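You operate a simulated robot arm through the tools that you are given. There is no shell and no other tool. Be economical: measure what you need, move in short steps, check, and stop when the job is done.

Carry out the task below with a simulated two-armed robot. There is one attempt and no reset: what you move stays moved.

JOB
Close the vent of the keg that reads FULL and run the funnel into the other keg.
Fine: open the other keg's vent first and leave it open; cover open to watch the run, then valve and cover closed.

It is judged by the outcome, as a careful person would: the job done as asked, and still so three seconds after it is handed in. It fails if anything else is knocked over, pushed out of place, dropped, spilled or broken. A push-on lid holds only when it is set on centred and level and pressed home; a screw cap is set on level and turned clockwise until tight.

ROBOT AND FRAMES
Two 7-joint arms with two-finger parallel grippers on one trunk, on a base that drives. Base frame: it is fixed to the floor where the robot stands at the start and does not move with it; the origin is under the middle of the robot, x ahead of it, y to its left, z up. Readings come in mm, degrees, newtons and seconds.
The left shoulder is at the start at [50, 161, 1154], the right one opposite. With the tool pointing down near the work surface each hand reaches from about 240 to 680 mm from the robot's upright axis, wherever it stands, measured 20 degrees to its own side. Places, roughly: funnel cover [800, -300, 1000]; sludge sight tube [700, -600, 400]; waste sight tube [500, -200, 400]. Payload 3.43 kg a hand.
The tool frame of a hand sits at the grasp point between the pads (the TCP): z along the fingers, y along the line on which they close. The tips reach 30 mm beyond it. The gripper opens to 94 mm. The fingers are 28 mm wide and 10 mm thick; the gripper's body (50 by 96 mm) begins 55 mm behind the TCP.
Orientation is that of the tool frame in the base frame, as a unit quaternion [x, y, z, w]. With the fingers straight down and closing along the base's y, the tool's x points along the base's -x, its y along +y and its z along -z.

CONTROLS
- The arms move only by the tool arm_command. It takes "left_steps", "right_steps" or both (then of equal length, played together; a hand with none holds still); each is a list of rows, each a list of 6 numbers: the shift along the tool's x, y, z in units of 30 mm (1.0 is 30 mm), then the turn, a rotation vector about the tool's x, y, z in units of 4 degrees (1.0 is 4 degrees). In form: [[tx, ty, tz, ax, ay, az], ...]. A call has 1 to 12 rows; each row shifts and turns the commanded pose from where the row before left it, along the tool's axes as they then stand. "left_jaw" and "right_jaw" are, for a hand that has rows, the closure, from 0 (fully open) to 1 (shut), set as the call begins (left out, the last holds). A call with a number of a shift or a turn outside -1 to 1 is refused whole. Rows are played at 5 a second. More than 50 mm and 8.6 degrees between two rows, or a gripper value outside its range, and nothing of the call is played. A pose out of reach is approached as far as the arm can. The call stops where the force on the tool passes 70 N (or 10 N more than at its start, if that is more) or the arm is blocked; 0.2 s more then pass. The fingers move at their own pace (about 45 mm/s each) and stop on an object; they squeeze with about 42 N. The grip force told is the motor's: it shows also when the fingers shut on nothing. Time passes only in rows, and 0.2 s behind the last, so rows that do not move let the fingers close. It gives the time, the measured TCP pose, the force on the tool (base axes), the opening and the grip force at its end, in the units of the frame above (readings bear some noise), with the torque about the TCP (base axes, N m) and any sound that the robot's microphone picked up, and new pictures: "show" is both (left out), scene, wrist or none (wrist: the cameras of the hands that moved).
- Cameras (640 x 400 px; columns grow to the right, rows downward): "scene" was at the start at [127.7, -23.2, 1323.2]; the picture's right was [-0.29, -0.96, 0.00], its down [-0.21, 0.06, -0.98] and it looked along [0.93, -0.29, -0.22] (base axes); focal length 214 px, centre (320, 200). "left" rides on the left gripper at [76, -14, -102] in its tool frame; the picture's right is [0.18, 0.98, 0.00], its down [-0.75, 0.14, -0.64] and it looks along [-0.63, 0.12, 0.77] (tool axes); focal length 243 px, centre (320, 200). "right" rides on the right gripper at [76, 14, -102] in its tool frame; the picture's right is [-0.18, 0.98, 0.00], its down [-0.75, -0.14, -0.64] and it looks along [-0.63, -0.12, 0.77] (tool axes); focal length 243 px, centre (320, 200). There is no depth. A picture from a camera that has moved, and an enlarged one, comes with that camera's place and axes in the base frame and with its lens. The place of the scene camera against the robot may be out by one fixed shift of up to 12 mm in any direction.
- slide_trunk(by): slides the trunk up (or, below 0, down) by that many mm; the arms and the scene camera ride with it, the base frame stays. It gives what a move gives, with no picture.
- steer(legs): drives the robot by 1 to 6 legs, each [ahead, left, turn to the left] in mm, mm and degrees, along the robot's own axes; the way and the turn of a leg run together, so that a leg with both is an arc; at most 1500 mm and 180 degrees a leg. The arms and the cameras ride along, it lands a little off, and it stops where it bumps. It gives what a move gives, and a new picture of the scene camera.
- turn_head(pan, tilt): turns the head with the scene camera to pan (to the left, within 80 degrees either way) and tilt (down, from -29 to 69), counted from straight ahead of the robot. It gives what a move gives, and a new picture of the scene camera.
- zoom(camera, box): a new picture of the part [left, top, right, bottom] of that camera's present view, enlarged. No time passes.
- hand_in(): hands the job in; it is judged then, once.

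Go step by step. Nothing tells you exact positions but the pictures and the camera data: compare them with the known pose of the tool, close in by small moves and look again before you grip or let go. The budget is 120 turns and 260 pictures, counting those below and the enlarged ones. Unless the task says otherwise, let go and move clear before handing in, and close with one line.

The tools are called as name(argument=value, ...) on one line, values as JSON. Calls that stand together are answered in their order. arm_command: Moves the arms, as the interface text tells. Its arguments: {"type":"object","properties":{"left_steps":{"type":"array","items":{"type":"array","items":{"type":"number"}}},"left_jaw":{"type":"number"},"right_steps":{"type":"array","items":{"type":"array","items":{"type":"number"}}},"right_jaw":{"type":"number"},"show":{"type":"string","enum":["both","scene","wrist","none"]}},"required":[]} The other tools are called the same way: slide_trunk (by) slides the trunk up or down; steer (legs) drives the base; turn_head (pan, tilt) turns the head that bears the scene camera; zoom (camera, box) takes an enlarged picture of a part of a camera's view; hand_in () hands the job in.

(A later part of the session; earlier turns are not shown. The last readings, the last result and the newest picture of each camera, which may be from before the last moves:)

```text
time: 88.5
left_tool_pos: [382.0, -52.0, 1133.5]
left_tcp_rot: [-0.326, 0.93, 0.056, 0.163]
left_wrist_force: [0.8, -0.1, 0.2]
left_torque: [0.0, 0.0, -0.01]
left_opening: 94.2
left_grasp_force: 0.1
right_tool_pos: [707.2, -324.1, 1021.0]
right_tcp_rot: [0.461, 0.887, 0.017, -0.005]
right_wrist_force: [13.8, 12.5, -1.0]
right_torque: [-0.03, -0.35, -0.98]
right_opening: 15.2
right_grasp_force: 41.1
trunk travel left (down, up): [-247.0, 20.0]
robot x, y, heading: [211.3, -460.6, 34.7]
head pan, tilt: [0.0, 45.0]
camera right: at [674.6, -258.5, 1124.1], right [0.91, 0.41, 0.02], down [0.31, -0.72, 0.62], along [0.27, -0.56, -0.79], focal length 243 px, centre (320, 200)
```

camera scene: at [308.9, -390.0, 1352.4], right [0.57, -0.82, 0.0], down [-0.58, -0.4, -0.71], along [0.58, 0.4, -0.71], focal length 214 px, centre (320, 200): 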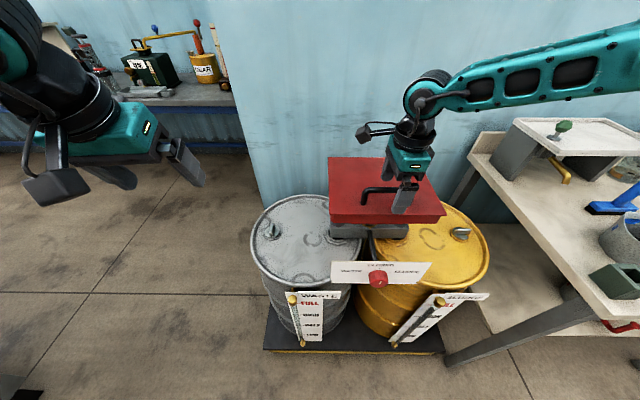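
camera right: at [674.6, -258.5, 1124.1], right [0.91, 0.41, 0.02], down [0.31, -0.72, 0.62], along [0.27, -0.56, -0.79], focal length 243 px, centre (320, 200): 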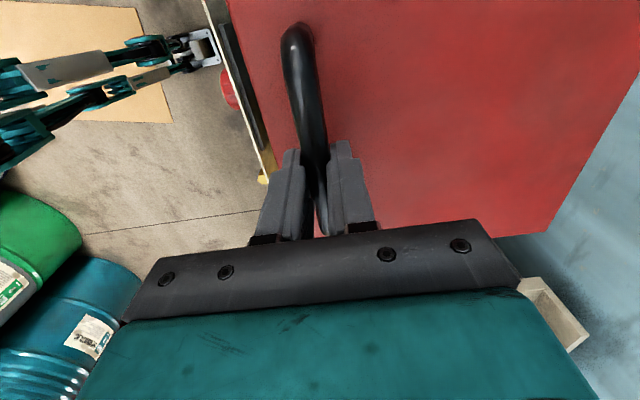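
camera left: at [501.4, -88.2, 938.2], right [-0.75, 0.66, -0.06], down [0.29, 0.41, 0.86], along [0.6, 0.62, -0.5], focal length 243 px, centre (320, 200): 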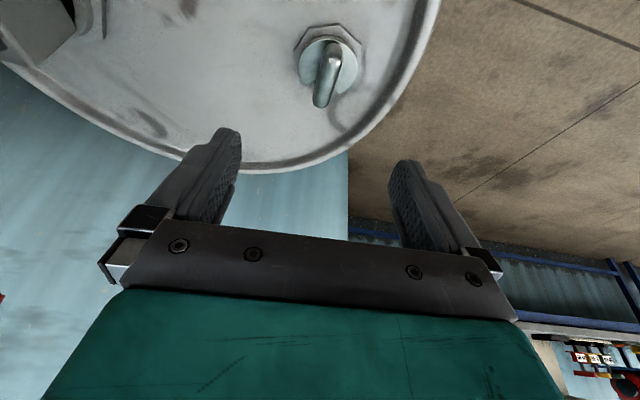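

The bar is held (15 mm). I start lifting along the hinge arc, checking forces.

arm_command(right_steps=[[0, 0.07, -0.28, 0, 0, 0], [0, 0.08, -0.28, 0, 0, 0], [0, 0.2, -0.55, 0, 0, 0]], show="scene")

```text
time: 89.3
left_tool_pos: [383.3, -50.7, 1131.5]
left_tcp_rot: [-0.324, 0.93, 0.056, 0.163]
left_wrist_force: [-0.4, 0.2, -1.2]
left_torque: [0.0, -0.04, -0.02]
left_opening: 93.9
left_grasp_force: 0.0
right_tool_pos: [714.8, -320.3, 1051.2]
right_tcp_rot: [0.458, 0.889, 0.015, -0.006]
right_wrist_force: [13.0, 18.0, -14.2]
right_torque: [-0.39, -0.39, -1.34]
right_opening: 14.8
right_grasp_force: 45.3
trunk travel left (down, up): [-247.0, 20.0]
robot x, y, heading: [207.2, -462.3, 34.7]
head pan, tilt: [0.0, 45.0]
camera scene: at [311.7, -387.2, 1336.8], right [0.57, -0.82, 0.0], down [-0.58, -0.4, -0.7], along [0.58, 0.4, -0.71], focal length 214 px, centre (320, 200)
```

scene: 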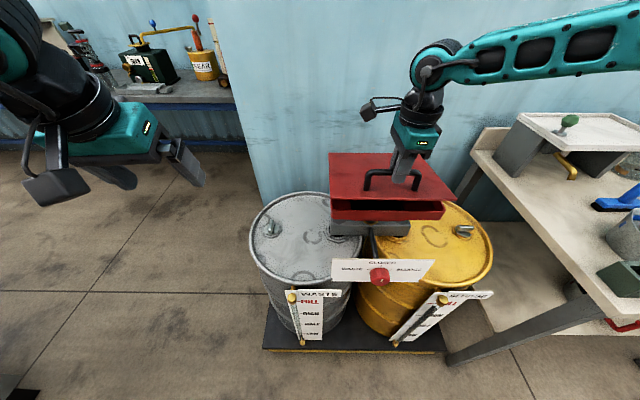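

Rear hinge confirmed, and the cover lifts. I continue the arc.

arm_command(right_steps=[[0, 0.3, -0.45, 0, 0, 0], [0, 0.3, -0.43, 0, 0, 0], [0, 0.32, -0.4, 0, 0, 0], [0, 0.33, -0.38, 0, 0, 0], [0, 0.35, -0.35, 0, 0, 0]], show="scene")

```text
time: 90.5
left_tool_pos: [380.0, -47.7, 1131.3]
left_tcp_rot: [-0.326, 0.93, 0.054, 0.162]
left_wrist_force: [-0.6, -1.2, -0.2]
left_torque: [-0.01, 0.01, 0.02]
left_opening: 94.3
left_grasp_force: 0.0
right_tool_pos: [747.9, -306.2, 1115.8]
right_tcp_rot: [0.457, 0.889, 0.02, -0.007]
right_wrist_force: [-5.0, 47.8, -22.4]
right_torque: [-0.02, -0.39, -1.14]
right_opening: 14.6
right_grasp_force: 43.7
right hand out of reach, approached as far as the arm can: row 3, 4, 5
trunk travel left (down, up): [-247.0, 20.0]
robot x, y, heading: [209.8, -461.2, 34.6]
head pan, tilt: [0.0, 45.0]
camera scene: at [309.9, -383.5, 1336.7], right [0.57, -0.82, 0.0], down [-0.58, -0.41, -0.7], along [0.58, 0.4, -0.71], focal length 214 px, centre (320, 200)
```

scene: 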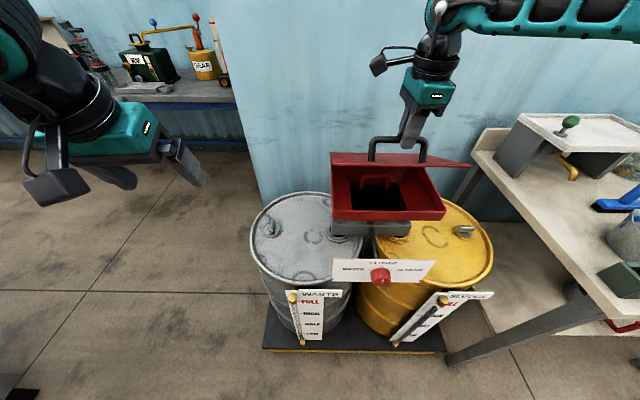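

The lid is at ~35° and the right arm is at its limit. I'll bring the left hand, fingers forward, to push the underside up; first I ease the side load and pitch the left hand.

steer(legs=[[0, 12, 0]])

arm_command(left_steps=[[0, 0, -0.3, 0, -1, 0], [0, 0, -0.3, 0, -1, 0], [0, 0, -0.3, 0, -1, 0], [0, 0, 0, 0, -1, 0], [0, 0, 0, 0, -1, 0], [0, 0, 0, 0, -1, 0], [0, 0, 0, 0, -1, 0], [0, 0, 0, 0, -1, 0], [0, 0, 0, 0, -1, 0], [0, 0, 0, 0, -1, 0], [0, 0, 0, 0, -1, 0], [0, 0, 0, 0, -1, 0]], left_jaw=1, show="scene")

```text
time: 91.3
left_tool_pos: [376.9, -43.2, 1132.1]
left_tcp_rot: [-0.325, 0.93, 0.056, 0.162]
left_wrist_force: [-0.7, 0.0, -0.2]
left_torque: [-0.01, 0.02, -0.02]
left_opening: 94.1
left_grasp_force: 0.0
right_tool_pos: [745.7, -306.1, 1114.9]
right_tcp_rot: [0.462, 0.886, 0.016, -0.005]
right_wrist_force: [17.2, 9.6, -15.2]
right_torque: [0.02, -0.53, -1.33]
right_opening: 14.7
right_grasp_force: 44.6
trunk travel left (down, up): [-247.0, 20.0]
robot x, y, heading: [206.0, -453.7, 34.5]
head pan, tilt: [0.0, 45.0]
camera scene: at [306.0, -378.9, 1336.8], right [0.57, -0.82, 0.0], down [-0.59, -0.4, -0.7], along [0.58, 0.4, -0.71], focal length 214 px, centre (320, 200)
```

scene: 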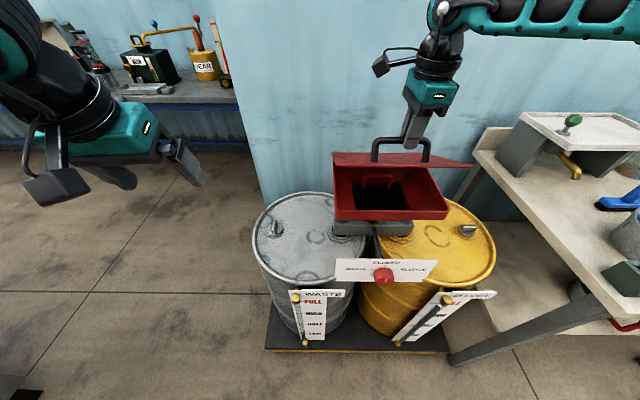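

```text
time: 93.9
left_tool_pos: [436.4, 1.1, 1187.2]
left_tcp_rot: [-0.273, 0.783, 0.184, 0.528]
left_wrist_force: [0.5, 0.5, -0.8]
left_torque: [-0.01, 0.0, -0.01]
left_opening: 0.0
left_grasp_force: 32.8
left hand out of reach, approached as far as the arm can: row 4, 5, 6, 7, 8, 9, 10, 11, 12
right_tool_pos: [747.0, -306.8, 1114.8]
right_tcp_rot: [0.463, 0.886, 0.015, -0.003]
right_wrist_force: [14.0, 8.4, -14.5]
right_torque: [0.04, -0.32, -1.23]
right_opening: 14.6
right_grasp_force: 44.8
trunk travel left (down, up): [-247.0, 20.0]
robot x, y, heading: [206.8, -452.1, 34.4]
head pan, tilt: [0.0, 45.0]
camera scene: at [305.6, -378.9, 1336.9], right [0.57, -0.82, 0.0], down [-0.58, -0.4, -0.7], along [0.58, 0.4, -0.71], focal length 214 px, centre (320, 200)
```

scene: 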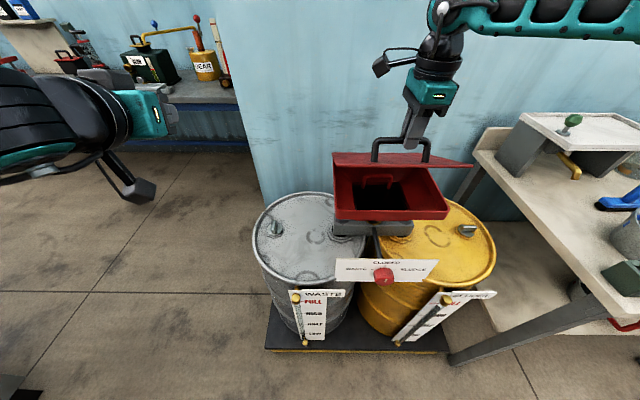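

arm_command(left_steps=[[0.385, -0.97, -0.015, 0, 0, 0], [0.385, -0.97, -0.015, 0, 0, 0], [0.385, -0.97, -0.015, 0, 0, 0], [0.385, -0.97, -0.015, 0, 0, 0], [0.385, -0.97, -0.015, 0, 0, 0], [0.385, -0.97, -0.015, 0, 0, 0], [0.385, -0.97, -0.015, 0, 0, 0], [0.385, -0.97, -0.015, 0, 0, 0], [0.385, -0.97, -0.015, 0, 0, 0], [0.385, -0.97, -0.015, 0, 0, 0]], show="both")

```text
time: 96.1
left_tool_pos: [582.0, -257.1, 1080.0]
left_tcp_rot: [-0.275, 0.782, 0.185, 0.527]
left_wrist_force: [-0.1, 0.2, -0.2]
left_torque: [0.01, 0.03, -0.03]
left_opening: 0.0
left_grasp_force: 32.9
right_tool_pos: [745.4, -306.6, 1114.1]
right_tcp_rot: [0.462, 0.886, 0.015, -0.005]
right_wrist_force: [14.0, 6.3, -16.2]
right_torque: [0.48, -0.03, -1.11]
right_opening: 14.5
right_grasp_force: 44.9
trunk travel left (down, up): [-247.0, 20.0]
robot x, y, heading: [207.2, -454.5, 34.8]
head pan, tilt: [0.0, 45.0]
camera scene: at [305.7, -379.0, 1336.9], right [0.57, -0.82, 0.0], down [-0.58, -0.4, -0.7], along [0.58, 0.4, -0.71], focal length 214 px, centre (320, 200)
camera left: at [493.0, -345.3, 1047.5], right [-0.67, 0.72, -0.17], down [-0.33, -0.08, 0.94], along [0.67, 0.68, 0.3], focal length 243 px, centre (320, 200)
```

scene: 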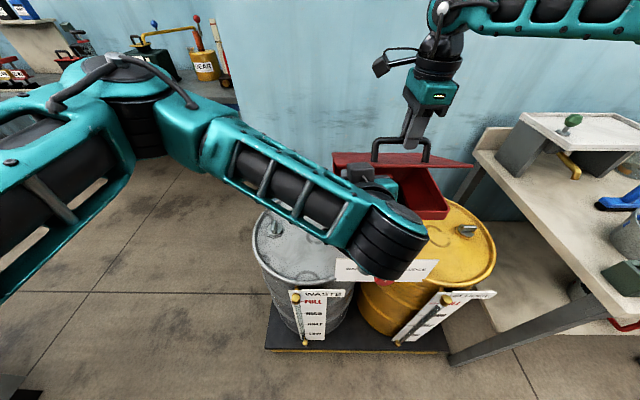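
left: 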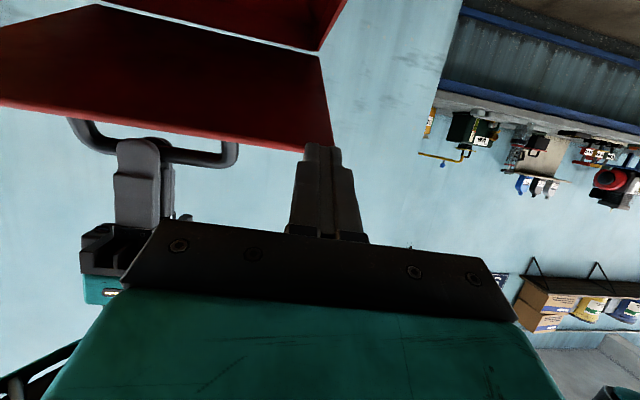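

arm_command(left_steps=[[0.39, -0.7, 0.16, 0, 0, 0], [0.39, -0.7, 0.16, 0, 0, 0], [0, -0.7, 0, 0, 0, 0], [-0.3, 0, 0.74, 0, 0, 0], [-0.3, 0, 0.74, 0, 0, 0], [-0.3, 0, 0.74, 0, 0, 0]], show="both")

```text
time: 97.5
left_tool_pos: [671.8, -269.2, 1046.7]
left_tcp_rot: [-0.268, 0.792, 0.179, 0.519]
left_wrist_force: [-28.0, -23.3, -26.4]
left_torque: [-0.44, 0.7, -0.17]
left_opening: 0.0
left_grasp_force: 33.0
right_tool_pos: [748.9, -304.8, 1118.9]
right_tcp_rot: [0.464, 0.886, 0.026, -0.001]
right_wrist_force: [32.1, 23.9, 6.2]
right_torque: [-0.75, -1.29, -1.06]
right_opening: 14.7
right_grasp_force: 44.9
trunk travel left (down, up): [-247.0, 20.0]
robot x, y, heading: [205.4, -453.0, 34.5]
head pan, tilt: [0.0, 45.0]
camera scene: at [304.8, -379.2, 1336.8], right [0.57, -0.82, 0.0], down [-0.58, -0.4, -0.71], along [0.58, 0.4, -0.71], focal length 214 px, centre (320, 200)
camera left: at [581.3, -355.5, 1017.5], right [-0.66, 0.73, -0.16], down [-0.31, -0.07, 0.95], along [0.68, 0.68, 0.27], focal length 243 px, centre (320, 200)
```

scene: 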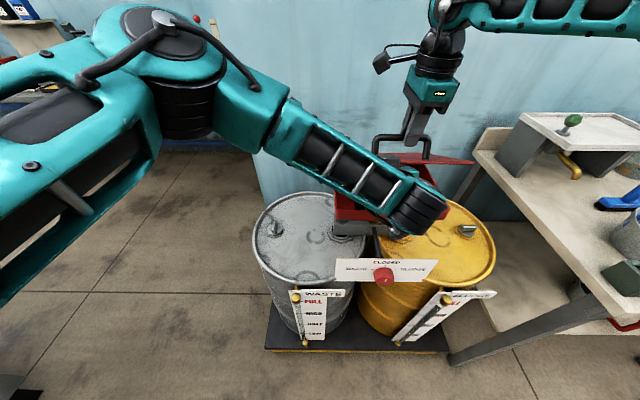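
left: 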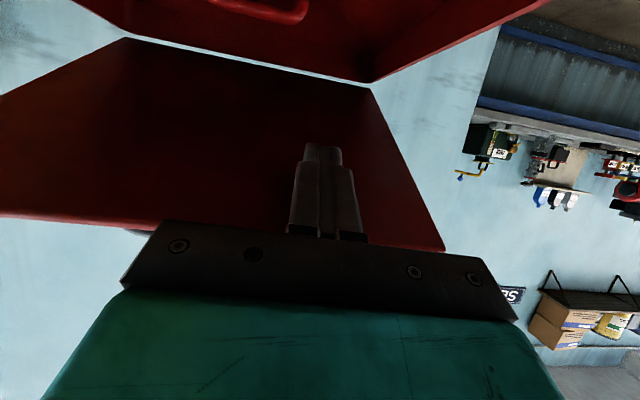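

The left fingers now support the lid's underside. I open the right gripper and lift it clear of the bar.

arm_command(right_steps=[[0, 0, 0, 0, 0, 0], [0, 0, 0, 0, 0, 0], [0, 0, 0, 0, 0, 0], [0, 0, 0, 0, 0, 0], [0, 0, 0, 0, 0, 0]], right_jaw=0, show="scene")

arm_command(right_steps=[[0, 0, -0.8, 0, 0, 0], [0, 0, -0.8, 0, 0, 0], [0, 0, -0.8, 0, 0, 0], [-0.5, -0.8, -0.4, 0, 0, 0], [-0.6, -0.9, 0, 0, 0, 0], [-0.6, -0.9, 0, 0, 0, 0], [-0.6, -0.9, 0, 0, 0, 0]], show="scene")

```text
time: 98.7
left_tool_pos: [673.8, -261.9, 1057.3]
left_tcp_rot: [-0.275, 0.781, 0.185, 0.53]
left_wrist_force: [-0.2, -0.2, 0.5]
left_torque: [0.0, 0.0, -0.01]
left_opening: 0.2
left_grasp_force: 33.1
right_tool_pos: [742.1, -308.7, 1116.4]
right_tcp_rot: [0.462, 0.887, 0.014, -0.004]
right_wrist_force: [0.7, -0.2, 0.7]
right_torque: [0.03, 0.01, 0.0]
right_opening: 94.1
right_grasp_force: 0.0
trunk travel left (down, up): [-247.0, 20.0]
robot x, y, heading: [203.2, -455.2, 34.6]
head pan, tilt: [0.0, 45.0]
camera scene: at [302.4, -380.8, 1337.4], right [0.57, -0.82, 0.0], down [-0.58, -0.4, -0.71], along [0.58, 0.4, -0.71], focal length 214 px, centre (320, 200)
```

scene: 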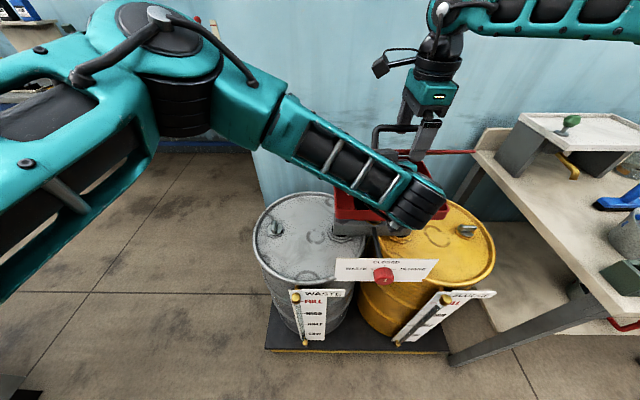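

```text
time: 100.3
left_tool_pos: [674.2, -263.2, 1057.1]
left_tcp_rot: [-0.275, 0.781, 0.185, 0.529]
left_wrist_force: [0.3, 0.5, 0.6]
left_torque: [0.03, 0.0, -0.01]
left_opening: 0.0
left_grasp_force: 33.0
right_tool_pos: [694.7, -428.2, 1197.5]
right_tcp_rot: [0.463, 0.886, 0.017, -0.003]
right_wrist_force: [-0.2, 0.2, 0.6]
right_torque: [0.02, 0.0, 0.01]
right_opening: 94.0
right_grasp_force: 0.1
trunk travel left (down, up): [-247.0, 20.0]
robot x, y, heading: [199.9, -451.7, 34.7]
head pan, tilt: [0.0, 45.0]
camera scene: at [302.1, -381.2, 1337.4], right [0.57, -0.82, 0.0], down [-0.58, -0.4, -0.71], along [0.58, 0.4, -0.71], focal length 214 px, centre (320, 200)
```

scene: 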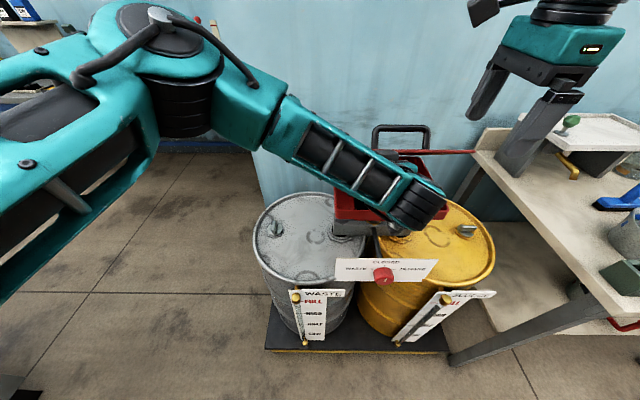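

The lid holds by itself (friction hinge; no load on the left hand). I push it further open.

arm_command(left_steps=[[-0.78, 0, 0.33, 0, 0, 0], [-0.78, 0, 0.33, 0, 0, 0], [-0.78, 0, 0.33, 0, 0, 0], [-0.6, 0, 0.6, 0, 0, 0], [-0.5, 0, 0.65, 0, 0, 0]], show="both")

```text
time: 101.5
left_tool_pos: [752.4, -198.4, 1128.1]
left_tcp_rot: [-0.274, 0.781, 0.185, 0.529]
left_wrist_force: [0.2, -0.4, 0.1]
left_torque: [0.01, 0.01, -0.01]
left_opening: 0.2
left_grasp_force: 33.0
right_tool_pos: [695.5, -428.0, 1197.4]
right_tcp_rot: [0.463, 0.886, 0.016, -0.003]
right_wrist_force: [-0.3, -0.1, 0.4]
right_torque: [-0.07, 0.02, -0.02]
right_opening: 94.1
right_grasp_force: 0.1
trunk travel left (down, up): [-247.0, 20.0]
robot x, y, heading: [203.8, -452.4, 34.3]
head pan, tilt: [0.0, 45.0]
camera scene: at [302.6, -380.3, 1337.3], right [0.57, -0.82, 0.0], down [-0.58, -0.4, -0.71], along [0.58, 0.4, -0.71], focal length 214 px, centre (320, 200)
camera left: at [664.4, -286.7, 1094.3], right [-0.67, 0.72, -0.17], down [-0.33, -0.09, 0.94], along [0.67, 0.68, 0.3], focal length 243 px, centre (320, 200)
```

scene: 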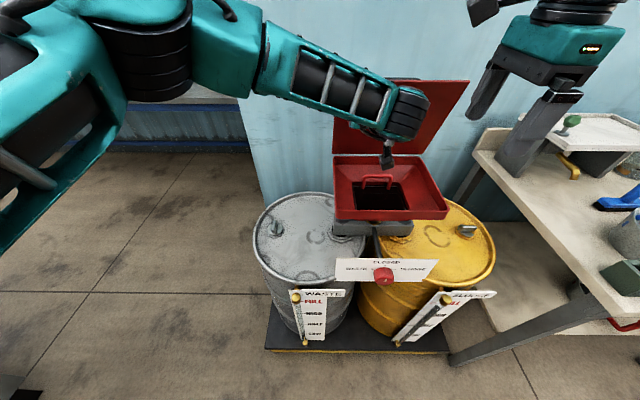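
left: 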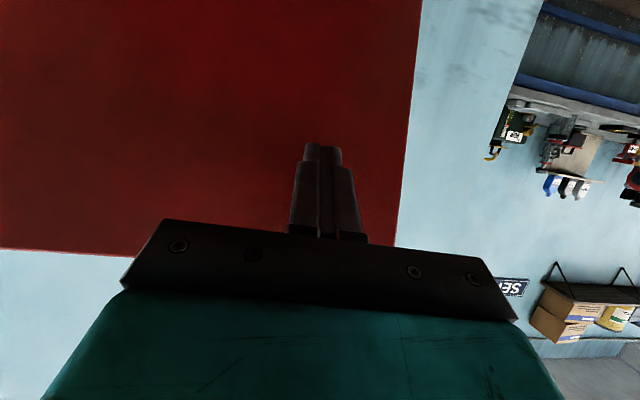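

Cover is wide open. Now the left hand backs out, and the base moves back and right so the left hand faces the knob; then I look.

arm_command(left_steps=[[0.375, 0, -0.92, 0, 0, 0], [0.375, 0, -0.92, 0, 0, 0], [0.375, 0, -0.92, 0, 0, 0], [0.375, 0, -0.92, 0, 0, 0], [0.375, 0, -0.92, 0, 0, 0]], show="none")

steer(legs=[[-200, 0, 0], [0, -165, 0]])

zoom(camera="scene", box=[250, 60, 430, 260])

```text
time: 102.7
left_tool_pos: [635.3, -291.8, 1128.0]
left_tcp_rot: [-0.274, 0.782, 0.184, 0.529]
left_wrist_force: [0.2, -0.6, 1.2]
left_torque: [0.0, -0.02, -0.01]
left_opening: 0.1
left_grasp_force: 32.9
right_tool_pos: [695.8, -427.5, 1197.4]
right_tcp_rot: [0.462, 0.887, 0.018, -0.003]
right_wrist_force: [-0.3, -1.0, 0.4]
right_torque: [0.03, 0.02, 0.01]
right_opening: 94.0
right_grasp_force: 0.0
trunk travel left (down, up): [-247.0, 20.0]
robot x, y, heading: [208.0, -452.9, 34.2]
head pan, tilt: [0.0, 45.0]
```

```text
time: 105.9
left_tool_pos: [564.5, -539.4, 1127.2]
left_tcp_rot: [-0.273, 0.782, 0.184, 0.529]
left_wrist_force: [-0.7, -0.2, -0.2]
left_torque: [0.01, -0.01, 0.01]
left_opening: 0.0
left_grasp_force: 33.0
right_tool_pos: [624.2, -674.9, 1197.6]
right_tcp_rot: [0.462, 0.887, 0.017, -0.004]
right_wrist_force: [-0.2, -0.3, 0.2]
right_torque: [0.01, -0.02, -0.01]
right_opening: 94.1
right_grasp_force: 0.1
trunk travel left (down, up): [-247.0, 20.0]
robot x, y, heading: [133.6, -698.8, 34.6]
head pan, tilt: [0.0, 45.0]
camera scene: at [230.8, -627.7, 1337.3], right [0.57, -0.82, 0.0], down [-0.58, -0.4, -0.71], along [0.58, 0.4, -0.71], focal length 214 px, centre (320, 200)
```

scene: 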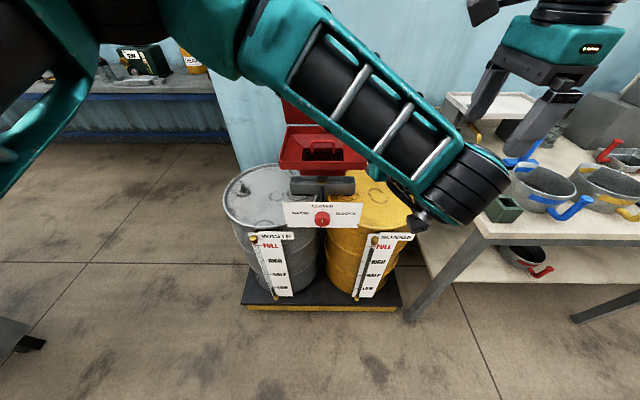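

```text
2.00 times, centred on (340, 160) of scene
camera zoom: at [230.8, -627.7, 1337.3], right [0.57, -0.82, 0.0], down [-0.58, -0.4, -0.71], along [0.58, 0.4, -0.71], focal length 429 px, centre (280, 280)
```

zoom: 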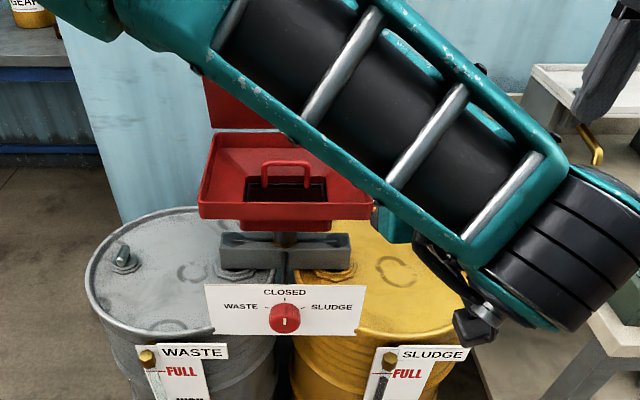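

slide_trunk(by=-100)

arm_command(left_steps=[[0.6, 0.6, 0.25, 0, -1, 0], [0.6, 0.6, 0.2, 0, -1, 0], [0.6, 0.6, 0.15, 0, -1, 0], [0.6, 0.6, 0.1, 0, -1, 0], [0.7, 0.6, 0, 0, -1, 0], [0.7, 0.6, 0, 0.5, -0.5, 0], [0.8, 0, 0, 0.4, 0, 0], [0.8, 0, 0, 0, 0, 0], [0.8, 0, 0, 0, 0, 0], [0.8, 0, 0, 0, 0, 0], [0.8, 0, 0, 0, 0, 0]], left_jaw=0, show="both")

```text
time: 107.3
left_tool_pos: [563.6, -538.4, 1028.5]
left_tcp_rot: [-0.273, 0.782, 0.184, 0.529]
left_wrist_force: [1.0, -0.5, -0.2]
left_torque: [-0.04, 0.04, 0.0]
left_opening: 0.3
left_grasp_force: 33.0
right_tool_pos: [623.7, -674.6, 1097.1]
right_tcp_rot: [0.462, 0.887, 0.017, -0.003]
right_wrist_force: [-0.4, 0.3, -0.5]
right_torque: [-0.03, 0.02, 0.03]
right_opening: 93.8
right_grasp_force: 0.0
trunk travel left (down, up): [-147.0, 120.0]
robot x, y, heading: [130.9, -700.4, 34.5]
head pan, tilt: [0.0, 45.0]
```

```text
time: 109.7
left_tool_pos: [504.0, -490.2, 838.1]
left_tcp_rot: [-0.215, 0.675, 0.212, 0.673]
left_wrist_force: [1.3, 0.3, 0.0]
left_torque: [0.0, -0.02, 0.0]
left_opening: 93.9
left_grasp_force: 0.1
left hand out of reach, approached as far as the arm can: row 9, 10, 11
right_tool_pos: [623.2, -673.8, 1096.6]
right_tcp_rot: [0.463, 0.886, 0.017, -0.003]
right_wrist_force: [-0.5, -0.2, -0.6]
right_torque: [0.0, -0.01, -0.01]
right_opening: 94.1
right_grasp_force: 0.0
trunk travel left (down, up): [-147.0, 120.0]
robot x, y, heading: [131.8, -699.2, 34.3]
head pan, tilt: [0.0, 45.0]
camera scene: at [230.6, -627.5, 1237.4], right [0.57, -0.82, 0.0], down [-0.58, -0.4, -0.71], along [0.58, 0.4, -0.71], focal length 214 px, centre (320, 200)
camera left: at [427.4, -560.6, 761.8], right [-0.57, 0.8, -0.19], down [-0.61, -0.25, 0.75], along [0.56, 0.54, 0.63], focal length 243 px, centre (320, 200)
```

scene: 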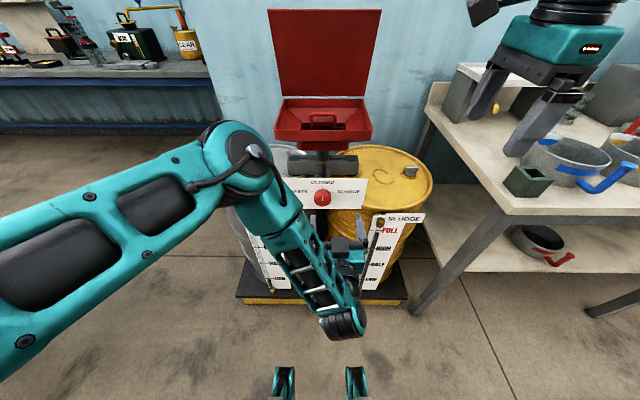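
left: 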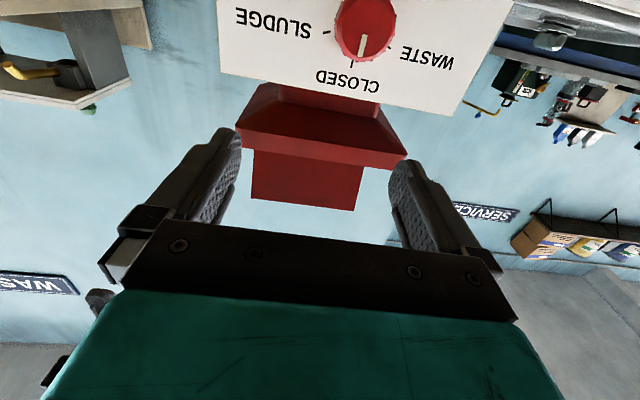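

The knob's mark points at CLOSED. I lower the trunk and line the left hand up with the knob.

slide_trunk(by=-60)

arm_command(left_steps=[[0, 0.5, 0, 0, 0, 0], [0, 0.5, 0.5, 0, 0, 0], [0, 0, 0.8, 0, 0, 0]], show="both")

```text
time: 110.7
left_tool_pos: [502.9, -490.5, 778.5]
left_tcp_rot: [-0.214, 0.675, 0.212, 0.674]
left_wrist_force: [-0.6, 0.2, 0.8]
left_torque: [0.03, 0.0, 0.0]
left_opening: 93.9
left_grasp_force: 0.0
right_tool_pos: [623.9, -675.4, 1037.3]
right_tcp_rot: [0.463, 0.886, 0.017, -0.003]
right_wrist_force: [-0.3, -0.3, 0.3]
right_torque: [-0.01, -0.01, -0.02]
right_opening: 94.1
right_grasp_force: 0.0
trunk travel left (down, up): [-87.0, 180.0]
robot x, y, heading: [133.1, -698.4, 34.4]
head pan, tilt: [0.0, 45.0]
```

```text
time: 111.5
left_tool_pos: [523.0, -456.6, 796.8]
left_tcp_rot: [-0.216, 0.675, 0.213, 0.672]
left_wrist_force: [0.5, -0.1, -0.4]
left_torque: [-0.02, 0.02, -0.01]
left_opening: 94.0
left_grasp_force: 0.0
left hand out of reach, approached as far as the arm can: row 1, 2, 3
right_tool_pos: [624.3, -674.0, 1037.6]
right_tcp_rot: [0.463, 0.886, 0.017, -0.002]
right_wrist_force: [-0.4, 0.0, 0.9]
right_torque: [-0.03, -0.02, -0.01]
right_opening: 94.0
right_grasp_force: 0.0
trunk travel left (down, up): [-87.0, 180.0]
robot x, y, heading: [133.1, -700.7, 34.6]
head pan, tilt: [0.0, 45.0]
camera scene: at [230.7, -627.5, 1177.3], right [0.57, -0.82, 0.0], down [-0.58, -0.4, -0.71], along [0.58, 0.4, -0.71], focal length 214 px, centre (320, 200)
camera left: at [447.7, -528.4, 719.9], right [-0.57, 0.8, -0.19], down [-0.6, -0.25, 0.76], along [0.56, 0.54, 0.63], focal length 243 px, centre (320, 200)
```

scene: 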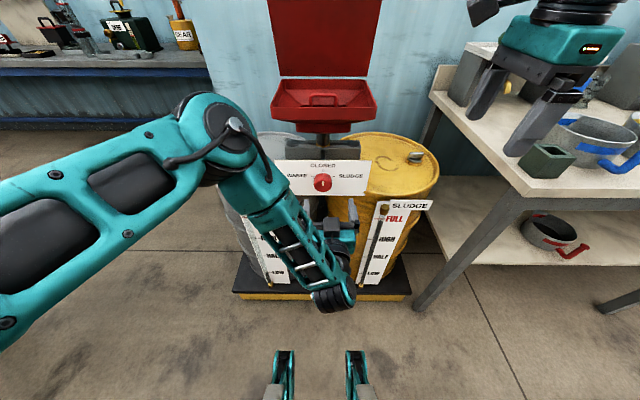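
left: 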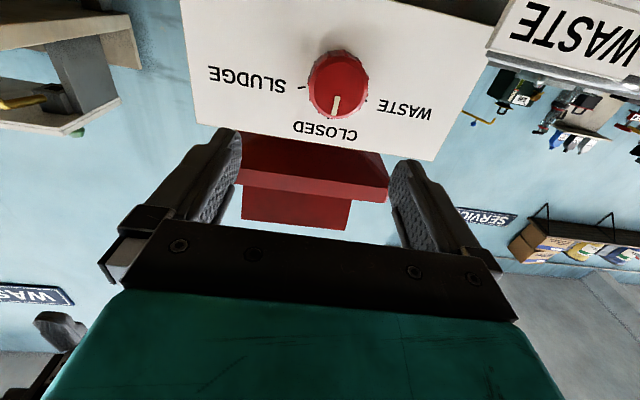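

arm_command(left_steps=[[0.2, 0.1, 0.7, 0, 0, 0], [0.3, 0.14, 0.7, 0, 0, 0], [0.3, 0.14, 0.6, 0, 0, 0]], show="wrist")

```text
time: 112.3
left_tool_pos: [569.7, -437.3, 804.3]
left_tcp_rot: [-0.216, 0.676, 0.213, 0.672]
left_wrist_force: [-0.2, 0.8, 0.7]
left_torque: [0.03, 0.01, 0.0]
left_opening: 93.9
left_grasp_force: 0.1
left hand out of reach, approached as far as the arm can: row 1, 2, 3
right_tool_pos: [623.7, -674.1, 1037.2]
right_tcp_rot: [0.462, 0.886, 0.017, -0.003]
right_wrist_force: [0.1, 0.8, -0.2]
right_torque: [-0.01, -0.05, -0.04]
right_opening: 93.8
right_grasp_force: 0.0
trunk travel left (down, up): [-87.0, 180.0]
robot x, y, heading: [133.4, -704.2, 34.3]
head pan, tilt: [0.0, 45.0]
camera left: at [495.1, -509.0, 727.1], right [-0.57, 0.8, -0.19], down [-0.6, -0.25, 0.76], along [0.56, 0.54, 0.63], focal length 243 px, centre (320, 200)
```

left: 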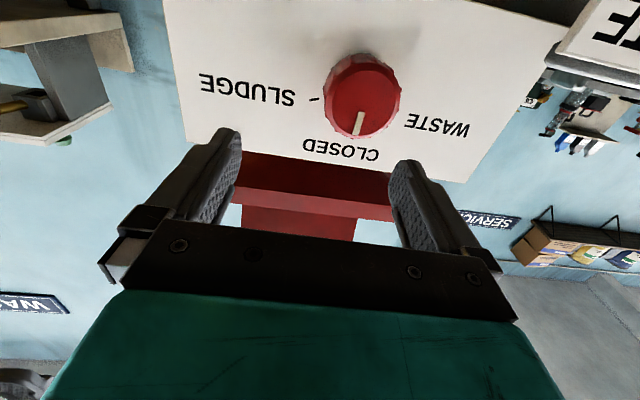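

slide_trunk(by=-33)

steer(legs=[[0, 21, 0]])

arm_command(left_steps=[[0, 0, 0.3, 0, 0, 0]], show="wrist")

```text
time: 113.0
left_tool_pos: [570.7, -438.3, 769.7]
left_tcp_rot: [-0.215, 0.676, 0.213, 0.672]
left_wrist_force: [0.1, -0.1, -1.0]
left_torque: [-0.02, -0.02, 0.0]
left_opening: 94.0
left_grasp_force: 0.1
right_tool_pos: [624.3, -674.5, 1005.2]
right_tcp_rot: [0.462, 0.887, 0.017, -0.003]
right_wrist_force: [-1.6, 1.6, -0.1]
right_torque: [-0.02, -0.01, 0.02]
right_opening: 94.0
right_grasp_force: 0.0
trunk travel left (down, up): [-54.0, 213.0]
robot x, y, heading: [131.7, -699.1, 34.5]
head pan, tilt: [0.0, 45.0]
```

```text
time: 113.9
left_tool_pos: [558.5, -421.0, 769.7]
left_tcp_rot: [-0.216, 0.675, 0.214, 0.672]
left_wrist_force: [0.5, -0.7, -0.4]
left_torque: [-0.01, 0.01, -0.04]
left_opening: 94.1
left_grasp_force: 0.1
right_tool_pos: [612.1, -657.6, 1005.0]
right_tcp_rot: [0.463, 0.886, 0.016, -0.004]
right_wrist_force: [0.1, 0.3, -0.3]
right_torque: [0.01, 0.0, 0.01]
right_opening: 94.0
right_grasp_force: 0.0
trunk travel left (down, up): [-54.0, 213.0]
robot x, y, heading: [120.3, -681.9, 34.5]
head pan, tilt: [0.0, 45.0]
camera scene: at [218.6, -610.1, 1144.3], right [0.57, -0.82, 0.0], down [-0.58, -0.4, -0.71], along [0.58, 0.4, -0.71], focal length 214 px, centre (320, 200)
```

scene: 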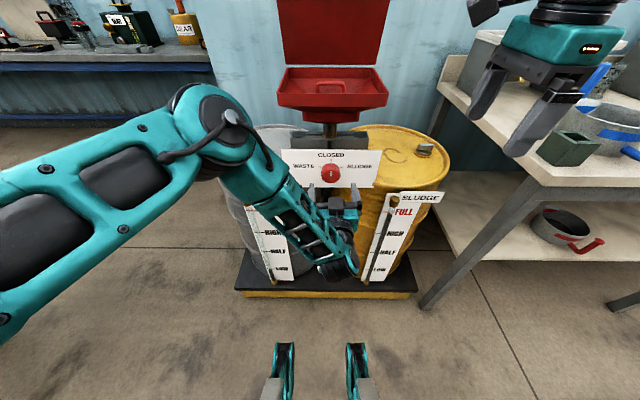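

```text
time: 114.3
left_tool_pos: [566.1, -416.2, 771.3]
left_tcp_rot: [-0.217, 0.676, 0.214, 0.671]
left_wrist_force: [-0.1, -0.9, -0.1]
left_torque: [0.0, 0.03, 0.03]
left_opening: 93.9
left_grasp_force: 0.1
right_tool_pos: [611.7, -657.8, 1005.4]
right_tcp_rot: [0.462, 0.887, 0.016, -0.003]
right_wrist_force: [-1.0, 0.8, -0.3]
right_torque: [-0.03, 0.02, 0.0]
right_opening: 93.9
right_grasp_force: 0.0
trunk travel left (down, up): [-54.0, 213.0]
robot x, y, heading: [122.9, -679.4, 34.4]
head pan, tilt: [0.0, 45.0]
camera left: at [490.4, -487.5, 695.1], right [-0.57, 0.8, -0.19], down [-0.6, -0.25, 0.76], along [0.56, 0.55, 0.62], focal length 243 px, centre (320, 200)
```

left: 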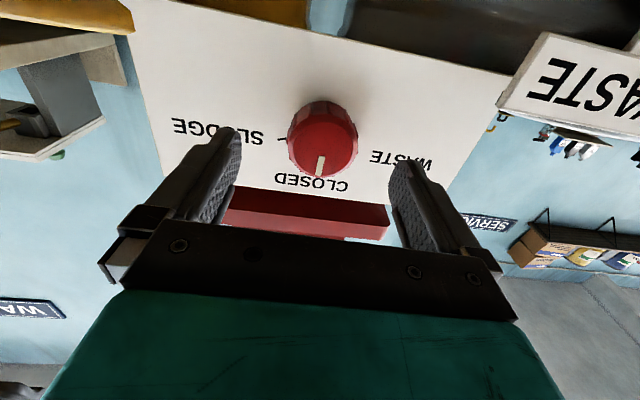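

arm_command(left_steps=[[0, 0.1, 0.55, 0, 0, 0], [0, 0, 0.5, 0, 0, 0]], show="both")

zoom(camera="scene", box=[270, 130, 390, 230])

```text
time: 114.9
left_tool_pos: [591.2, -399.5, 776.8]
left_tcp_rot: [-0.218, 0.677, 0.215, 0.67]
left_wrist_force: [0.4, 0.9, 0.4]
left_torque: [-0.02, 0.0, 0.02]
left_opening: 93.8
left_grasp_force: 0.1
left hand out of reach, approached as far as the arm can: row 1, 2
right_tool_pos: [611.9, -658.7, 1003.5]
right_tcp_rot: [0.463, 0.886, 0.017, -0.003]
right_wrist_force: [-0.4, 0.0, -0.1]
right_torque: [-0.05, 0.0, -0.01]
right_opening: 93.8
right_grasp_force: 0.1
trunk travel left (down, up): [-54.0, 213.0]
robot x, y, heading: [120.3, -683.3, 34.3]
head pan, tilt: [0.0, 45.0]
camera scene: at [218.7, -610.1, 1144.3], right [0.57, -0.82, 0.0], down [-0.58, -0.4, -0.71], along [0.58, 0.4, -0.71], focal length 214 px, centre (320, 200)
camera left: at [515.7, -472.1, 702.4], right [-0.57, 0.8, -0.19], down [-0.6, -0.25, 0.76], along [0.56, 0.55, 0.62], focal length 243 px, centre (320, 200)
```

scene: 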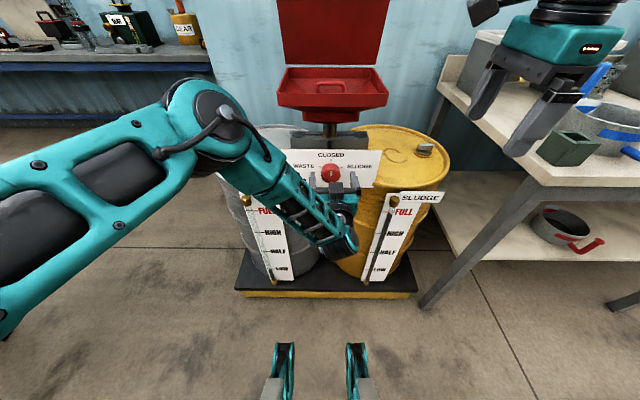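
left: 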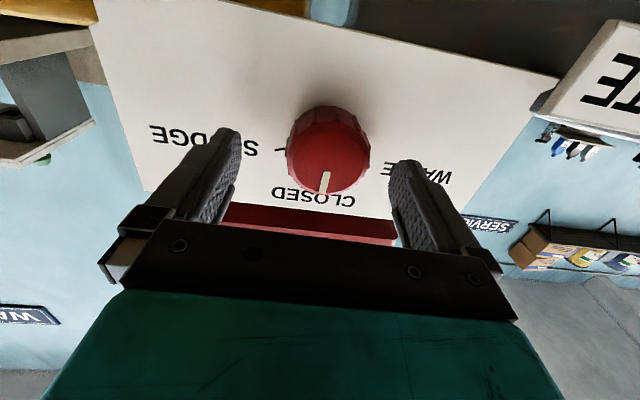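

```text
4.00 times, centred on (330, 180) of scene
camera zoom: at [218.7, -610.1, 1144.3], right [0.57, -0.82, 0.0], down [-0.58, -0.4, -0.71], along [0.58, 0.4, -0.71], focal length 858 px, centre (280, 280)
```

zoom: 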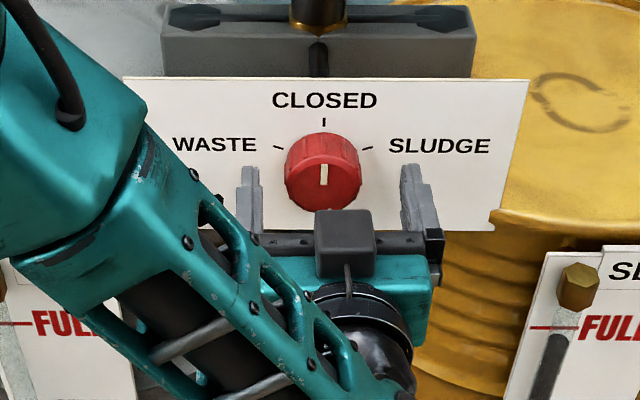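

Fingers straddle the knob. I advance a little and close on it.

arm_command(left_steps=[[0.1, 0.1, 0.3, 0, 0, 0], [0, 0, 0, 0, 0, 0], [0, 0, 0, 0, 0, 0], [0, 0, 0, 0, 0, 0], [0, 0, 0, 0, 0, 0]], left_jaw=1, show="wrist")

zoom(camera="scene", box=[270, 130, 390, 230])

```text
time: 116.1
left_tool_pos: [596.3, -391.3, 778.7]
left_tcp_rot: [-0.223, 0.675, 0.22, 0.669]
left_wrist_force: [-25.7, 21.9, 0.5]
left_torque: [0.37, -0.24, -0.33]
left_opening: 52.6
left_grasp_force: 45.1
left hand out of reach, approached as far as the arm can: row 1
right_tool_pos: [610.6, -655.6, 1005.6]
right_tcp_rot: [0.462, 0.887, 0.017, -0.002]
right_wrist_force: [0.3, 0.6, 0.5]
right_torque: [-0.02, 0.02, 0.02]
right_opening: 93.9
right_grasp_force: 0.0
trunk travel left (down, up): [-54.0, 213.0]
robot x, y, heading: [120.7, -682.7, 34.9]
head pan, tilt: [0.0, 45.0]
camera left: at [520.5, -465.0, 703.5], right [-0.58, 0.79, -0.19], down [-0.6, -0.26, 0.76], along [0.55, 0.55, 0.62], focal length 243 px, centre (320, 200)
```

left: 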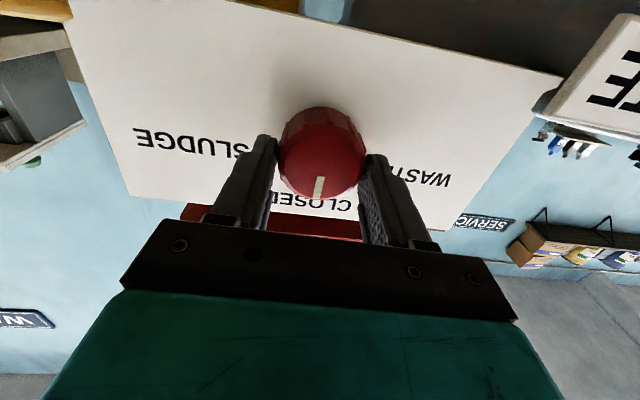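

```text
4.00 times, centred on (330, 180) of scene
camera zoom: at [216.8, -608.5, 1144.4], right [0.57, -0.82, 0.0], down [-0.58, -0.4, -0.71], along [0.58, 0.4, -0.71], focal length 858 px, centre (280, 280)
```

zoom: 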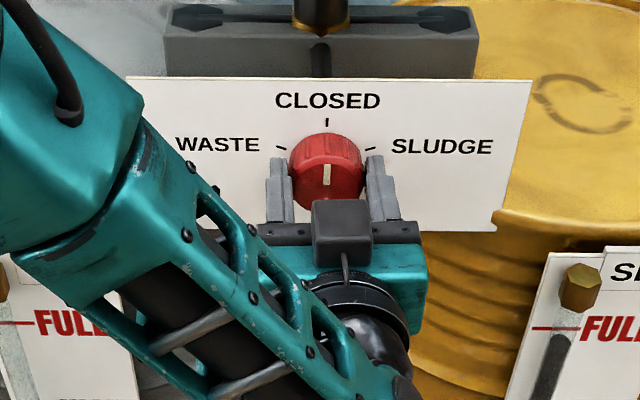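

arm_command(left_steps=[[0.1, 0.12, 0, 0, 0, 0], [0, 0, 0, 0, 0, -1], [0, 0, 0, 0, 0, -1], [0, 0, 0, 0, 0, -1], [0, 0, 0, 0, 0, -1], [0, 0, 0, 0, 0, -1]], show="wrist")

zoom(camera="scene", box=[270, 130, 390, 230])

```text
time: 117.5
left_tool_pos: [595.2, -391.9, 778.9]
left_tcp_rot: [-0.337, 0.626, 0.099, 0.696]
left_wrist_force: [-15.0, 31.5, -1.1]
left_torque: [-0.18, 0.5, -0.33]
left_opening: 52.4
left_grasp_force: 44.9
left hand out of reach, approached as far as the arm can: row 1
right_tool_pos: [610.4, -655.7, 1003.9]
right_tcp_rot: [0.462, 0.887, 0.016, -0.002]
right_wrist_force: [0.4, -0.4, 0.2]
right_torque: [0.0, -0.02, 0.02]
right_opening: 94.0
right_grasp_force: 0.1
trunk travel left (down, up): [-54.0, 213.0]
robot x, y, heading: [121.1, -683.8, 34.7]
head pan, tilt: [0.0, 45.0]
camera left: at [534.9, -484.4, 712.8], right [-0.51, 0.69, -0.51], down [-0.74, -0.06, 0.67], along [0.43, 0.72, 0.54], focal length 243 px, centre (320, 200)
```

left: 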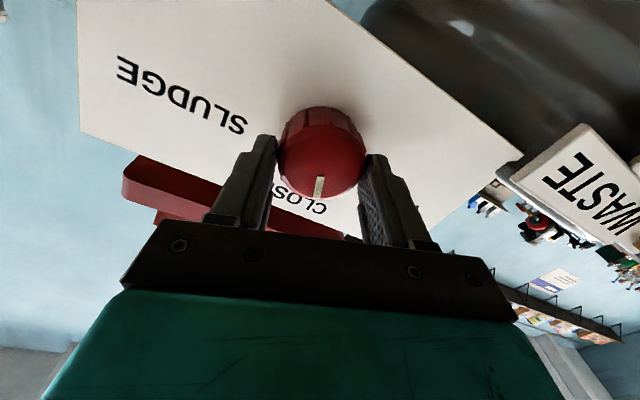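

```text
4.00 times, centred on (330, 180) of scene
camera zoom: at [217.9, -607.8, 1144.2], right [0.57, -0.82, 0.0], down [-0.58, -0.4, -0.71], along [0.58, 0.4, -0.71], focal length 858 px, centre (280, 280)
```

zoom: 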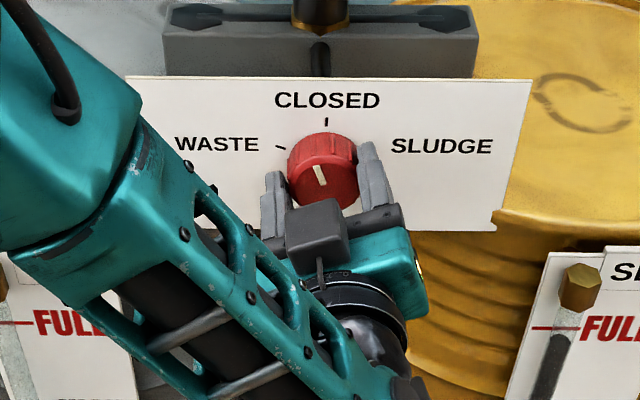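

The knob turns with the hand toward WASTE. I continue.

arm_command(left_steps=[[0, 0, 0, 0, 0, -1], [0, 0, 0, 0, 0, -1], [0, 0, 0, 0, 0, -1], [0, 0, 0, 0, 0, -1], [0, 0, 0, 0, 0, -1], [0, 0, 0, 0, 0, -1], [0, 0, 0, 0, 0, -1], [0, 0, 0, 0, 0, -1], [0, 0, 0, 0, 0, -1]], show="scene")

zoom(camera="scene", box=[250, 60, 410, 220])

```text
time: 119.5
left_tool_pos: [593.9, -390.8, 776.7]
left_tcp_rot: [-0.516, 0.492, -0.119, 0.691]
left_wrist_force: [-18.9, 33.0, -12.6]
left_torque: [0.11, 0.03, -0.24]
left_opening: 52.3
left_grasp_force: 45.3
right_tool_pos: [611.2, -655.1, 1004.0]
right_tcp_rot: [0.463, 0.886, 0.015, -0.003]
right_wrist_force: [-0.1, 0.4, -0.3]
right_torque: [0.03, 0.02, -0.01]
right_opening: 94.0
right_grasp_force: 0.0
trunk travel left (down, up): [-54.0, 213.0]
robot x, y, heading: [116.6, -686.1, 34.6]
head pan, tilt: [0.0, 45.0]
camera scene: at [218.2, -607.5, 1144.1], right [0.57, -0.82, 0.0], down [-0.58, -0.4, -0.71], along [0.58, 0.4, -0.71], focal length 214 px, centre (320, 200)
```

scene: 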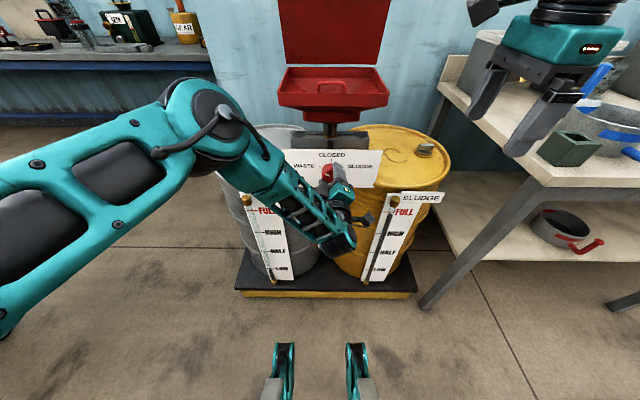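

```text
2.50 times, centred on (330, 140) of scene
camera zoom: at [218.2, -607.5, 1144.1], right [0.57, -0.82, 0.0], down [-0.58, -0.4, -0.71], along [0.58, 0.4, -0.71], focal length 536 px, centre (295, 350)
```

zoom: 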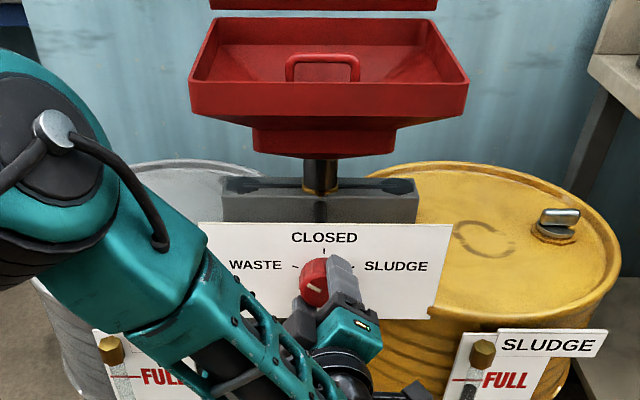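

arm_command(left_steps=[[0, 0, 0, 0, 0, -1], [0, 0, 0, 0, 0, -1], [0, 0, 0, 0, 0, -1]], show="none")

zoom(camera="scene", box=[280, 140, 380, 210])

zoom(camera="scene", box=[235, 180, 305, 290])

```text
time: 120.3
left_tool_pos: [594.7, -393.6, 775.3]
left_tcp_rot: [-0.563, 0.44, -0.191, 0.673]
left_wrist_force: [-8.6, 25.7, -23.4]
left_torque: [0.99, 0.66, -0.15]
left_opening: 52.2
left_grasp_force: 44.6
right_tool_pos: [612.6, -655.8, 1002.8]
right_tcp_rot: [0.462, 0.887, 0.015, -0.003]
right_wrist_force: [0.0, -0.3, -0.2]
right_torque: [0.0, 0.0, 0.02]
right_opening: 93.8
right_grasp_force: 0.0
trunk travel left (down, up): [-54.0, 213.0]
robot x, y, heading: [120.4, -680.7, 34.5]
head pan, tilt: [0.0, 45.0]
```

```text
5.71 times, centred on (330, 175) of scene
camera zoom: at [219.9, -607.8, 1143.8], right [0.57, -0.82, 0.0], down [-0.58, -0.4, -0.71], along [0.58, 0.4, -0.71], focal length 1226 px, centre (263, 343)
```

zoom: 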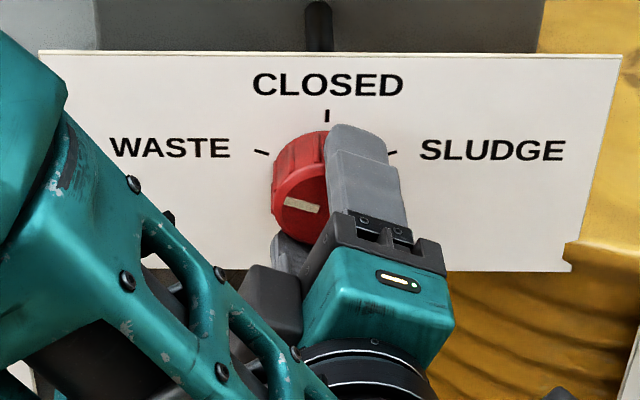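

```text
3.64 times, centred on (270, 235) of scene
camera zoom: at [219.9, -607.8, 1143.8], right [0.57, -0.82, 0.0], down [-0.58, -0.4, -0.71], along [0.58, 0.4, -0.71], focal length 780 px, centre (502, 73)
```

zoom: 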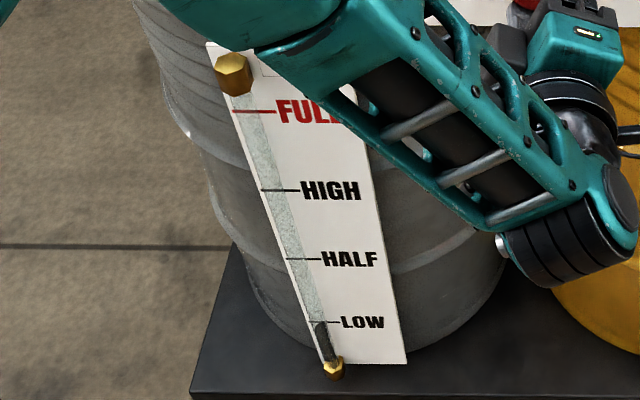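

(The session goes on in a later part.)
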